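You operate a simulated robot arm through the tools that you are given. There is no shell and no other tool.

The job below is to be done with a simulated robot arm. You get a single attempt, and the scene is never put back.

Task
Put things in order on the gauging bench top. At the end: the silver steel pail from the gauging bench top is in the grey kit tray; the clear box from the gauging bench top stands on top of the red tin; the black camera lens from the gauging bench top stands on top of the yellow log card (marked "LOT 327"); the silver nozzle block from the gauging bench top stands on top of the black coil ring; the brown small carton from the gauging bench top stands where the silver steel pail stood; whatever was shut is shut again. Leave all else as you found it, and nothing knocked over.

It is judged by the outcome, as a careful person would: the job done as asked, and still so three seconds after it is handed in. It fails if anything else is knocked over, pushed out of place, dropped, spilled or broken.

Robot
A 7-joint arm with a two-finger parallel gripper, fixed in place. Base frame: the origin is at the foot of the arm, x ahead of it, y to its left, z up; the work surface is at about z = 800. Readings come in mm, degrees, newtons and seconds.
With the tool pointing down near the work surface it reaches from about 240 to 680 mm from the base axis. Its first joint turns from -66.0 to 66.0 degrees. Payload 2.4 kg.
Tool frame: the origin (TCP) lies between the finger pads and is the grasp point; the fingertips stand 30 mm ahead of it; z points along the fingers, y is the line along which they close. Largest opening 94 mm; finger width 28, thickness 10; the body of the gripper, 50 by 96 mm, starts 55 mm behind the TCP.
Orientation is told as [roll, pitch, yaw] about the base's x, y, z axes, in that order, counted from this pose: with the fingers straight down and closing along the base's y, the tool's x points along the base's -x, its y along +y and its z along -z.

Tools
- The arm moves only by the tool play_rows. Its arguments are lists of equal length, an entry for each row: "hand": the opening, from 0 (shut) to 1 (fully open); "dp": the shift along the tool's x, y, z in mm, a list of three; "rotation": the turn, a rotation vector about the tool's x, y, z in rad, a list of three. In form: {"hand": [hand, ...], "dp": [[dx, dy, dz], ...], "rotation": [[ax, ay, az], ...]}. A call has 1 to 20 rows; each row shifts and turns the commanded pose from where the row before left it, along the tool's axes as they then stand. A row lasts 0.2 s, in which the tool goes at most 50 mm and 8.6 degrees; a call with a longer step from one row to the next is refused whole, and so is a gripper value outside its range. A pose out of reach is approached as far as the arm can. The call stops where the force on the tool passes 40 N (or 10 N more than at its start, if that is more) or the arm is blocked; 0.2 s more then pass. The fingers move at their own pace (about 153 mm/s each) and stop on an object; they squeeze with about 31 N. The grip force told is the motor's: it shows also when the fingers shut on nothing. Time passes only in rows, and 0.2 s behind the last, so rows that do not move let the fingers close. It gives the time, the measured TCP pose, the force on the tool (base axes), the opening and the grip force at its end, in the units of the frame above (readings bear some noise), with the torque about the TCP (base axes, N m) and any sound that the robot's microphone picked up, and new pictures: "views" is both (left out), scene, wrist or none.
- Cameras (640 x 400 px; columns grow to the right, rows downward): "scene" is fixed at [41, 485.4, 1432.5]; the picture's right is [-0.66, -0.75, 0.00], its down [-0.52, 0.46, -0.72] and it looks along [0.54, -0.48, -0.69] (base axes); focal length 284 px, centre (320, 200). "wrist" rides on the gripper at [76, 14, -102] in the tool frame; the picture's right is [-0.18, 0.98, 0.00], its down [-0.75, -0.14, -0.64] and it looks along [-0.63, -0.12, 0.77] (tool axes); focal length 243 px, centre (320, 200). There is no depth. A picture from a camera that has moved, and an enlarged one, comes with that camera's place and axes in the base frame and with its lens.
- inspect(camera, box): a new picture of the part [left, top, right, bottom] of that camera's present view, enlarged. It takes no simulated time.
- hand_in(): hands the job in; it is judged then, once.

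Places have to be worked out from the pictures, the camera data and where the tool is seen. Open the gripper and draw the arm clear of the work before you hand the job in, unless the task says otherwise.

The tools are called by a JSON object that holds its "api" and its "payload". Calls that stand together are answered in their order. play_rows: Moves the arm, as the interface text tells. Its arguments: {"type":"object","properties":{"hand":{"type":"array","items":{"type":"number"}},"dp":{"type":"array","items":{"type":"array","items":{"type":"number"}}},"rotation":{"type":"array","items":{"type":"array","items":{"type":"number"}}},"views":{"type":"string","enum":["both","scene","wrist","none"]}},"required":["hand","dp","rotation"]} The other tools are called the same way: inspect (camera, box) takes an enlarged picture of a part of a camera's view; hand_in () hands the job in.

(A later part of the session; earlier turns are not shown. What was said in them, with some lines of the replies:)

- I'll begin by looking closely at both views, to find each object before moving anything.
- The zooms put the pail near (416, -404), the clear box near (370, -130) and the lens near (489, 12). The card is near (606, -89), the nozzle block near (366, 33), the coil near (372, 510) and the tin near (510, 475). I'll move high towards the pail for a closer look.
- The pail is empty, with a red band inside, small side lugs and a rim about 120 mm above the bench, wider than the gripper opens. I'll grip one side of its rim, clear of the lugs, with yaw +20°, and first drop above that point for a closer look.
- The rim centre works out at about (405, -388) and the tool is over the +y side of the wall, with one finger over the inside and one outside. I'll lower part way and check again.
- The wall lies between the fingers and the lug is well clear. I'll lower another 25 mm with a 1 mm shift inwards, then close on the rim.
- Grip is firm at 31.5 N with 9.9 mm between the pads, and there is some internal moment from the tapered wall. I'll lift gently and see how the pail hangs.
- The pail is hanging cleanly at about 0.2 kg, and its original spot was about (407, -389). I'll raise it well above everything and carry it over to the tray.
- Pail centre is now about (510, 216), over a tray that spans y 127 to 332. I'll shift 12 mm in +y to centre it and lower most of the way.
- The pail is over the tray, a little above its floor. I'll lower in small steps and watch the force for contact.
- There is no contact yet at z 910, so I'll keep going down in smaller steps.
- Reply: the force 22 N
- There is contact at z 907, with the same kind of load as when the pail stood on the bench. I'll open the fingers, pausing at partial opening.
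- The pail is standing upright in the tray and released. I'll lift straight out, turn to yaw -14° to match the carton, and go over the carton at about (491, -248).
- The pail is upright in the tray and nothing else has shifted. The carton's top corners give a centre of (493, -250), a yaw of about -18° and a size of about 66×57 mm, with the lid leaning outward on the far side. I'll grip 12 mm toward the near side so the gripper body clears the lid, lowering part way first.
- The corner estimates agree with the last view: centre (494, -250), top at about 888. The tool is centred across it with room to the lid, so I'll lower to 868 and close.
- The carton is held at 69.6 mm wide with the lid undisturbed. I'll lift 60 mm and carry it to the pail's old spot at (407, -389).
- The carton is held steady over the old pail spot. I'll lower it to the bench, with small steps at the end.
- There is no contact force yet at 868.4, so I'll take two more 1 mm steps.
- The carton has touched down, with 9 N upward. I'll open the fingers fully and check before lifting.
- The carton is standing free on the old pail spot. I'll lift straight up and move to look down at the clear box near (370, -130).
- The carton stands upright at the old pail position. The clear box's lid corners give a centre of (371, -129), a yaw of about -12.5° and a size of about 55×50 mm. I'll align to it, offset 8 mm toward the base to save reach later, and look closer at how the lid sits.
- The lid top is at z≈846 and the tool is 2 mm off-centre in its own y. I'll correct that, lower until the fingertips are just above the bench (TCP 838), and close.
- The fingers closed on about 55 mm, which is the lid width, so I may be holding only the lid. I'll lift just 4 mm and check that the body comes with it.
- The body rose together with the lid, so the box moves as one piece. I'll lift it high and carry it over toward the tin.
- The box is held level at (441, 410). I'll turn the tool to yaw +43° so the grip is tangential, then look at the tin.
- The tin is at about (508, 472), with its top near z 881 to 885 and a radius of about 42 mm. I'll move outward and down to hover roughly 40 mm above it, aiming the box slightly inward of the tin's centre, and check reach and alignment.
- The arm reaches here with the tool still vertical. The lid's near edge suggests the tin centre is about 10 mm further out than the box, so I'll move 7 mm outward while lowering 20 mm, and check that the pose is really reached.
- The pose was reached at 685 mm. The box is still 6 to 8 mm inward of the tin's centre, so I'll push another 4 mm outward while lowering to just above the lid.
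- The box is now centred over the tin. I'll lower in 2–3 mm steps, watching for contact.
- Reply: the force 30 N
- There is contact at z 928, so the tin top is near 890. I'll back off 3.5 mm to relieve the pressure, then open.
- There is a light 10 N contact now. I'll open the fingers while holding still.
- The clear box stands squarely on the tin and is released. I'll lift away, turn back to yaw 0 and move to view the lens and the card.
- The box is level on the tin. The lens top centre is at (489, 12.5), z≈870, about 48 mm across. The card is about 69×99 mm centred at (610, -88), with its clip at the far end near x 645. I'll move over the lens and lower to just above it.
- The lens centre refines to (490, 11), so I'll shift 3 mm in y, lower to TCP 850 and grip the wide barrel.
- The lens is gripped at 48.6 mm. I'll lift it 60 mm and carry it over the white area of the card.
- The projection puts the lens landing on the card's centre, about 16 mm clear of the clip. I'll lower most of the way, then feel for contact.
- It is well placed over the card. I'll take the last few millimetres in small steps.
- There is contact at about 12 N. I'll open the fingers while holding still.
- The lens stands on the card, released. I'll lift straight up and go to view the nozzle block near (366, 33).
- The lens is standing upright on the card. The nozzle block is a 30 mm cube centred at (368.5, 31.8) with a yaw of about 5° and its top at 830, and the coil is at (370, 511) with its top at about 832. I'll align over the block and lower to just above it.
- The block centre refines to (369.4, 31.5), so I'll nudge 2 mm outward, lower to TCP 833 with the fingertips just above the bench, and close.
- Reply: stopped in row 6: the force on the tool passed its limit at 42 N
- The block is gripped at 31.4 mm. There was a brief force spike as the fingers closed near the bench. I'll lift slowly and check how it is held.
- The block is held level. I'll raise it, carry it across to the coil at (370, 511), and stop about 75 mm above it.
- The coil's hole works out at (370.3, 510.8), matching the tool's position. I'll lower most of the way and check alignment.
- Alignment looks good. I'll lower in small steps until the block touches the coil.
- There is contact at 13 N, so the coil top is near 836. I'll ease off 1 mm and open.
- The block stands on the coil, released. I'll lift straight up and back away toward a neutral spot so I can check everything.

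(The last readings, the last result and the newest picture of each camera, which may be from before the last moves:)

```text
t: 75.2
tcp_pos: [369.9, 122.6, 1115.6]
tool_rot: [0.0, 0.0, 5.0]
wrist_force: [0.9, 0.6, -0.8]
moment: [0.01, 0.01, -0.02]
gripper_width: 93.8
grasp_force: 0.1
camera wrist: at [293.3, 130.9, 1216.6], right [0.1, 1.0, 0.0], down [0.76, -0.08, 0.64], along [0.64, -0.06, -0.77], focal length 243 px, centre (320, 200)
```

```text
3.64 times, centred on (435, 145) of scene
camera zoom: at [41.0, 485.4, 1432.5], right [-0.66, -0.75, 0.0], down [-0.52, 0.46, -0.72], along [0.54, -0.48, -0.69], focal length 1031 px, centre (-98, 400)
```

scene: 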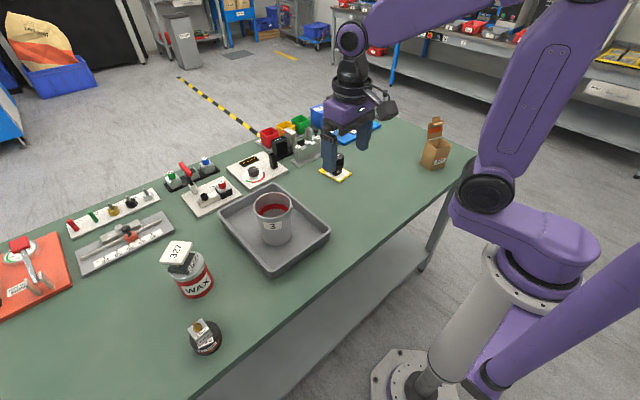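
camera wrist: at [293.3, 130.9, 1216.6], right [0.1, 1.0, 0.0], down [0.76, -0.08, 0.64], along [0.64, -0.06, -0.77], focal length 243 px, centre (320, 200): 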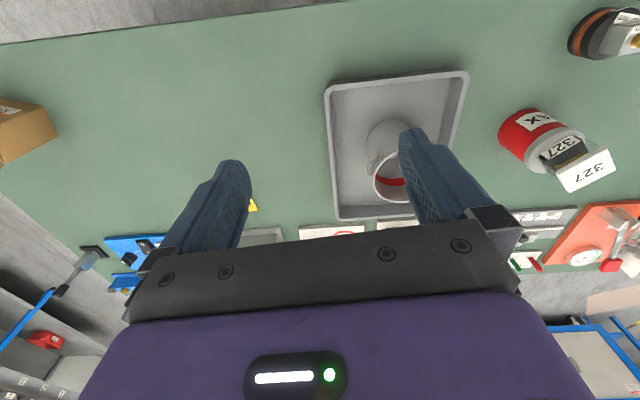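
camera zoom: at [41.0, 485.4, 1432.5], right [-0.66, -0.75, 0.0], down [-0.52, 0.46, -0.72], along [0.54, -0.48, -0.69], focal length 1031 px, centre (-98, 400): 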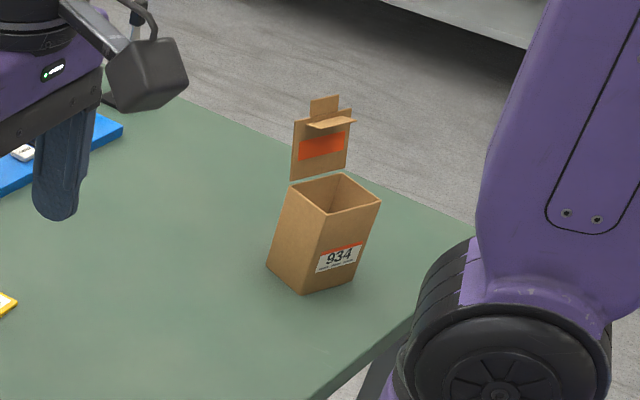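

The pail, carton, lens and block all look right. I'll look closely at the box on the tin and the block on the coil before finishing.

{"api": "inspect", "payload": {"camera": "scene", "box": [155, 230, 225, 305]}}

{"api": "inspect", "payload": {"camera": "wrist", "box": [480, 0, 640, 200]}}

{"api": "inspect", "payload": {"camera": "scene", "box": [180, 310, 235, 365]}}

{"api": "inspect", "payload": {"camera": "scene", "box": [300, 130, 370, 190]}}

```text
5.33 times, centred on (190, 268) of scene
camera zoom: at [41.0, 485.4, 1432.5], right [-0.66, -0.75, 0.0], down [-0.52, 0.46, -0.72], along [0.54, -0.48, -0.69], focal length 1513 px, centre (1013, -160)
```

zoom: 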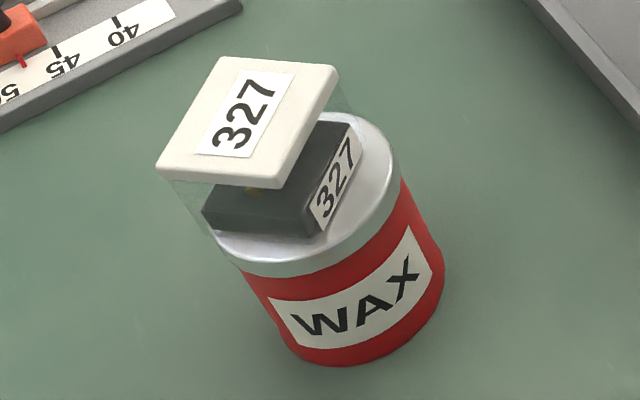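

```text
2.00 times, centred on (560, 100) of wrist
camera zoom: at [293.3, 130.9, 1216.6], right [0.1, 1.0, 0.0], down [0.76, -0.08, 0.64], along [0.64, -0.06, -0.77], focal length 485 px, centre (-160, 400)
```

zoom: 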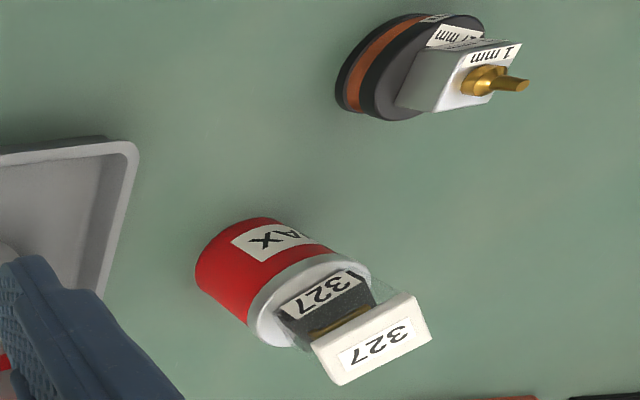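

```text
7.27 times, centred on (208, 338) of scene
camera zoom: at [41.0, 485.4, 1432.5], right [-0.66, -0.75, 0.0], down [-0.52, 0.46, -0.72], along [0.54, -0.48, -0.69], focal length 2063 px, centre (1138, -800)
```

zoom: 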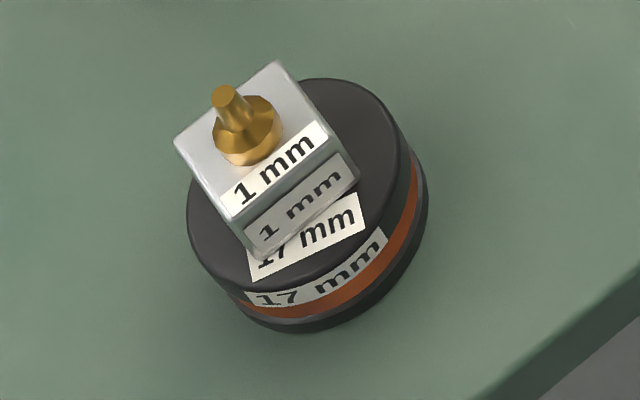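

```text
6.67 times, centred on (335, 160) of scene
camera zoom: at [41.0, 485.4, 1432.5], right [-0.66, -0.75, 0.0], down [-0.52, 0.46, -0.72], along [0.54, -0.48, -0.69], focal length 1891 px, centre (220, 467)
```

zoom: 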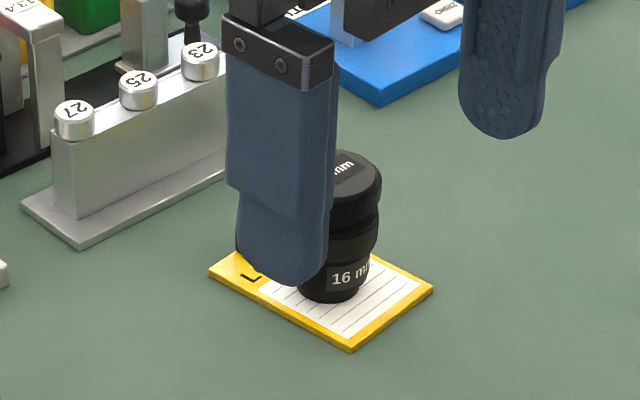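

Everything stands level: the box and block sit fully supported on the tin and coil, and the lens is on the card clear of its clip. I'll return the open gripper to about its starting pose and take a last look.

{"api": "play_rows", "payload": {"hand": [1, 1, 1, 1, 1, 1, 1, 1, 1], "dp": [[0, 0, 0], [-6, -44, -2], [-6, -44, -2], [-6, -44, -2], [-6, -44, -2], [-6, -44, -2], [-6, -44, -2], [0, 0, 0], [0, 0, 0]], "rotation": [[0, 0, 0.0873], [0, 0, 0], [0, 0, 0], [0, 0, 0], [0, 0, 0], [0, 0, 0], [0, 0, 0], [0, 0, 0], [0, 0, 0]]}}

{"api": "inspect", "payload": {"camera": "scene", "box": [240, 90, 480, 240]}}

{"api": "inspect", "payload": {"camera": "scene", "box": [0, 150, 260, 370]}}

```text
t: 77.2
tcp_pos: [405.3, -140.4, 1128.0]
tool_rot: [0.0, -0.2, 0.0]
wrist_force: [-1.1, -0.4, 0.3]
moment: [0.01, 0.0, 0.03]
gripper_width: 94.2
grasp_force: 0.1
camera wrist: at [329.1, -126.0, 1228.3], right [0.18, 0.98, 0.0], down [0.75, -0.14, 0.64], along [0.63, -0.12, -0.76], focal length 243 px, centre (320, 200)
```

scene: 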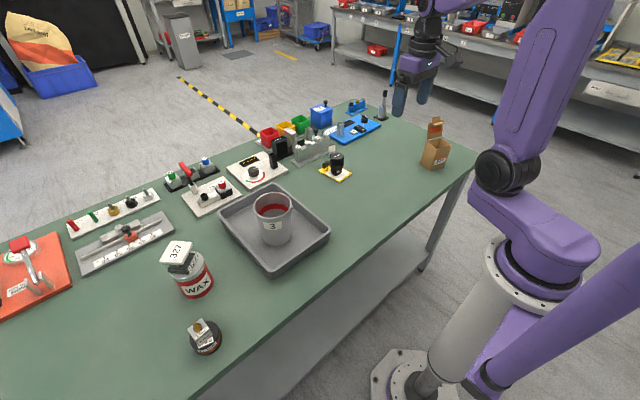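
wrist: 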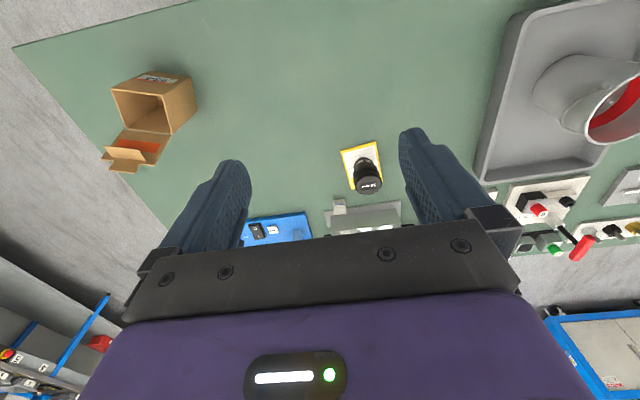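

```text
2.67 times, centred on (360, 165) of scene
camera zoom: at [41.0, 485.4, 1432.5], right [-0.66, -0.75, 0.0], down [-0.52, 0.46, -0.72], along [0.54, -0.48, -0.69], focal length 756 px, centre (213, 293)
```

zoom: 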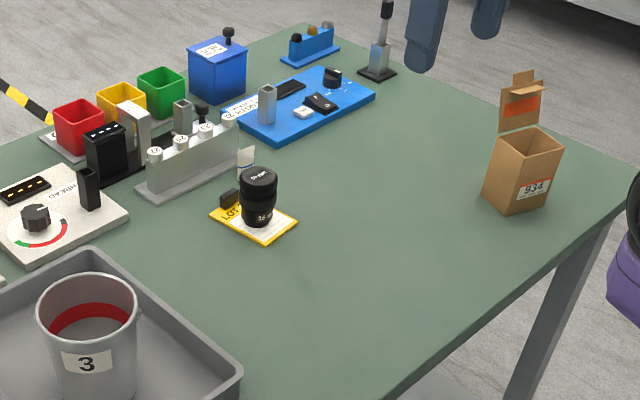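

```text
1.82 times, centred on (130, 260) of scene
camera zoom: at [41.0, 485.4, 1432.5], right [-0.66, -0.75, 0.0], down [-0.52, 0.46, -0.72], along [0.54, -0.48, -0.69], focal length 516 px, centre (666, 91)
```

zoom: 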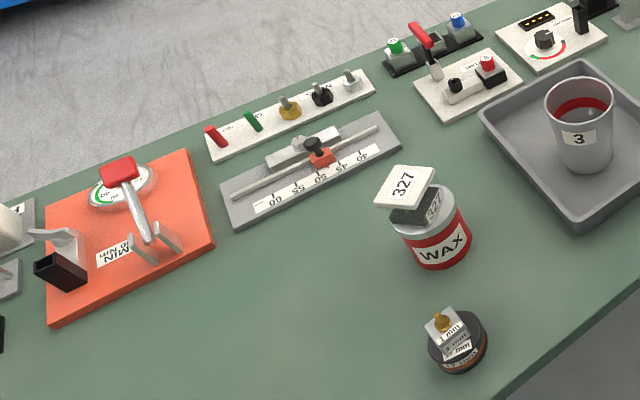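

All five objects are in their asked places and everything else looks as it was. The clear box is still shut, and the carton's lid was open from the start. The gripper is open and clear of the work, so I'm handing in.

{"api": "hand_in", "payload": {}}

```text
The job is handed in.
```

The bench is in order and the job is handed in. In the final pictures all five objects stand upright where you asked:

- **Pail:** it stands in the grey kit tray.
- **Clear box:** it stands on the red tin, about 8 mm off the tin's centre, and its lid stayed shut.
- **Camera lens:** it stands on the yellow log card marked "LOT 327", clear of the card's clip.
- **Nozzle block:** it stands on the black coil ring, about 5 mm off centre.
- **Carton:** it stands where the pail stood, to within about 1 cm. I left its lid open, as it was at the start.

Nothing else on the bench looks moved or knocked over. The gripper is open and back near its starting pose, clear of the work.
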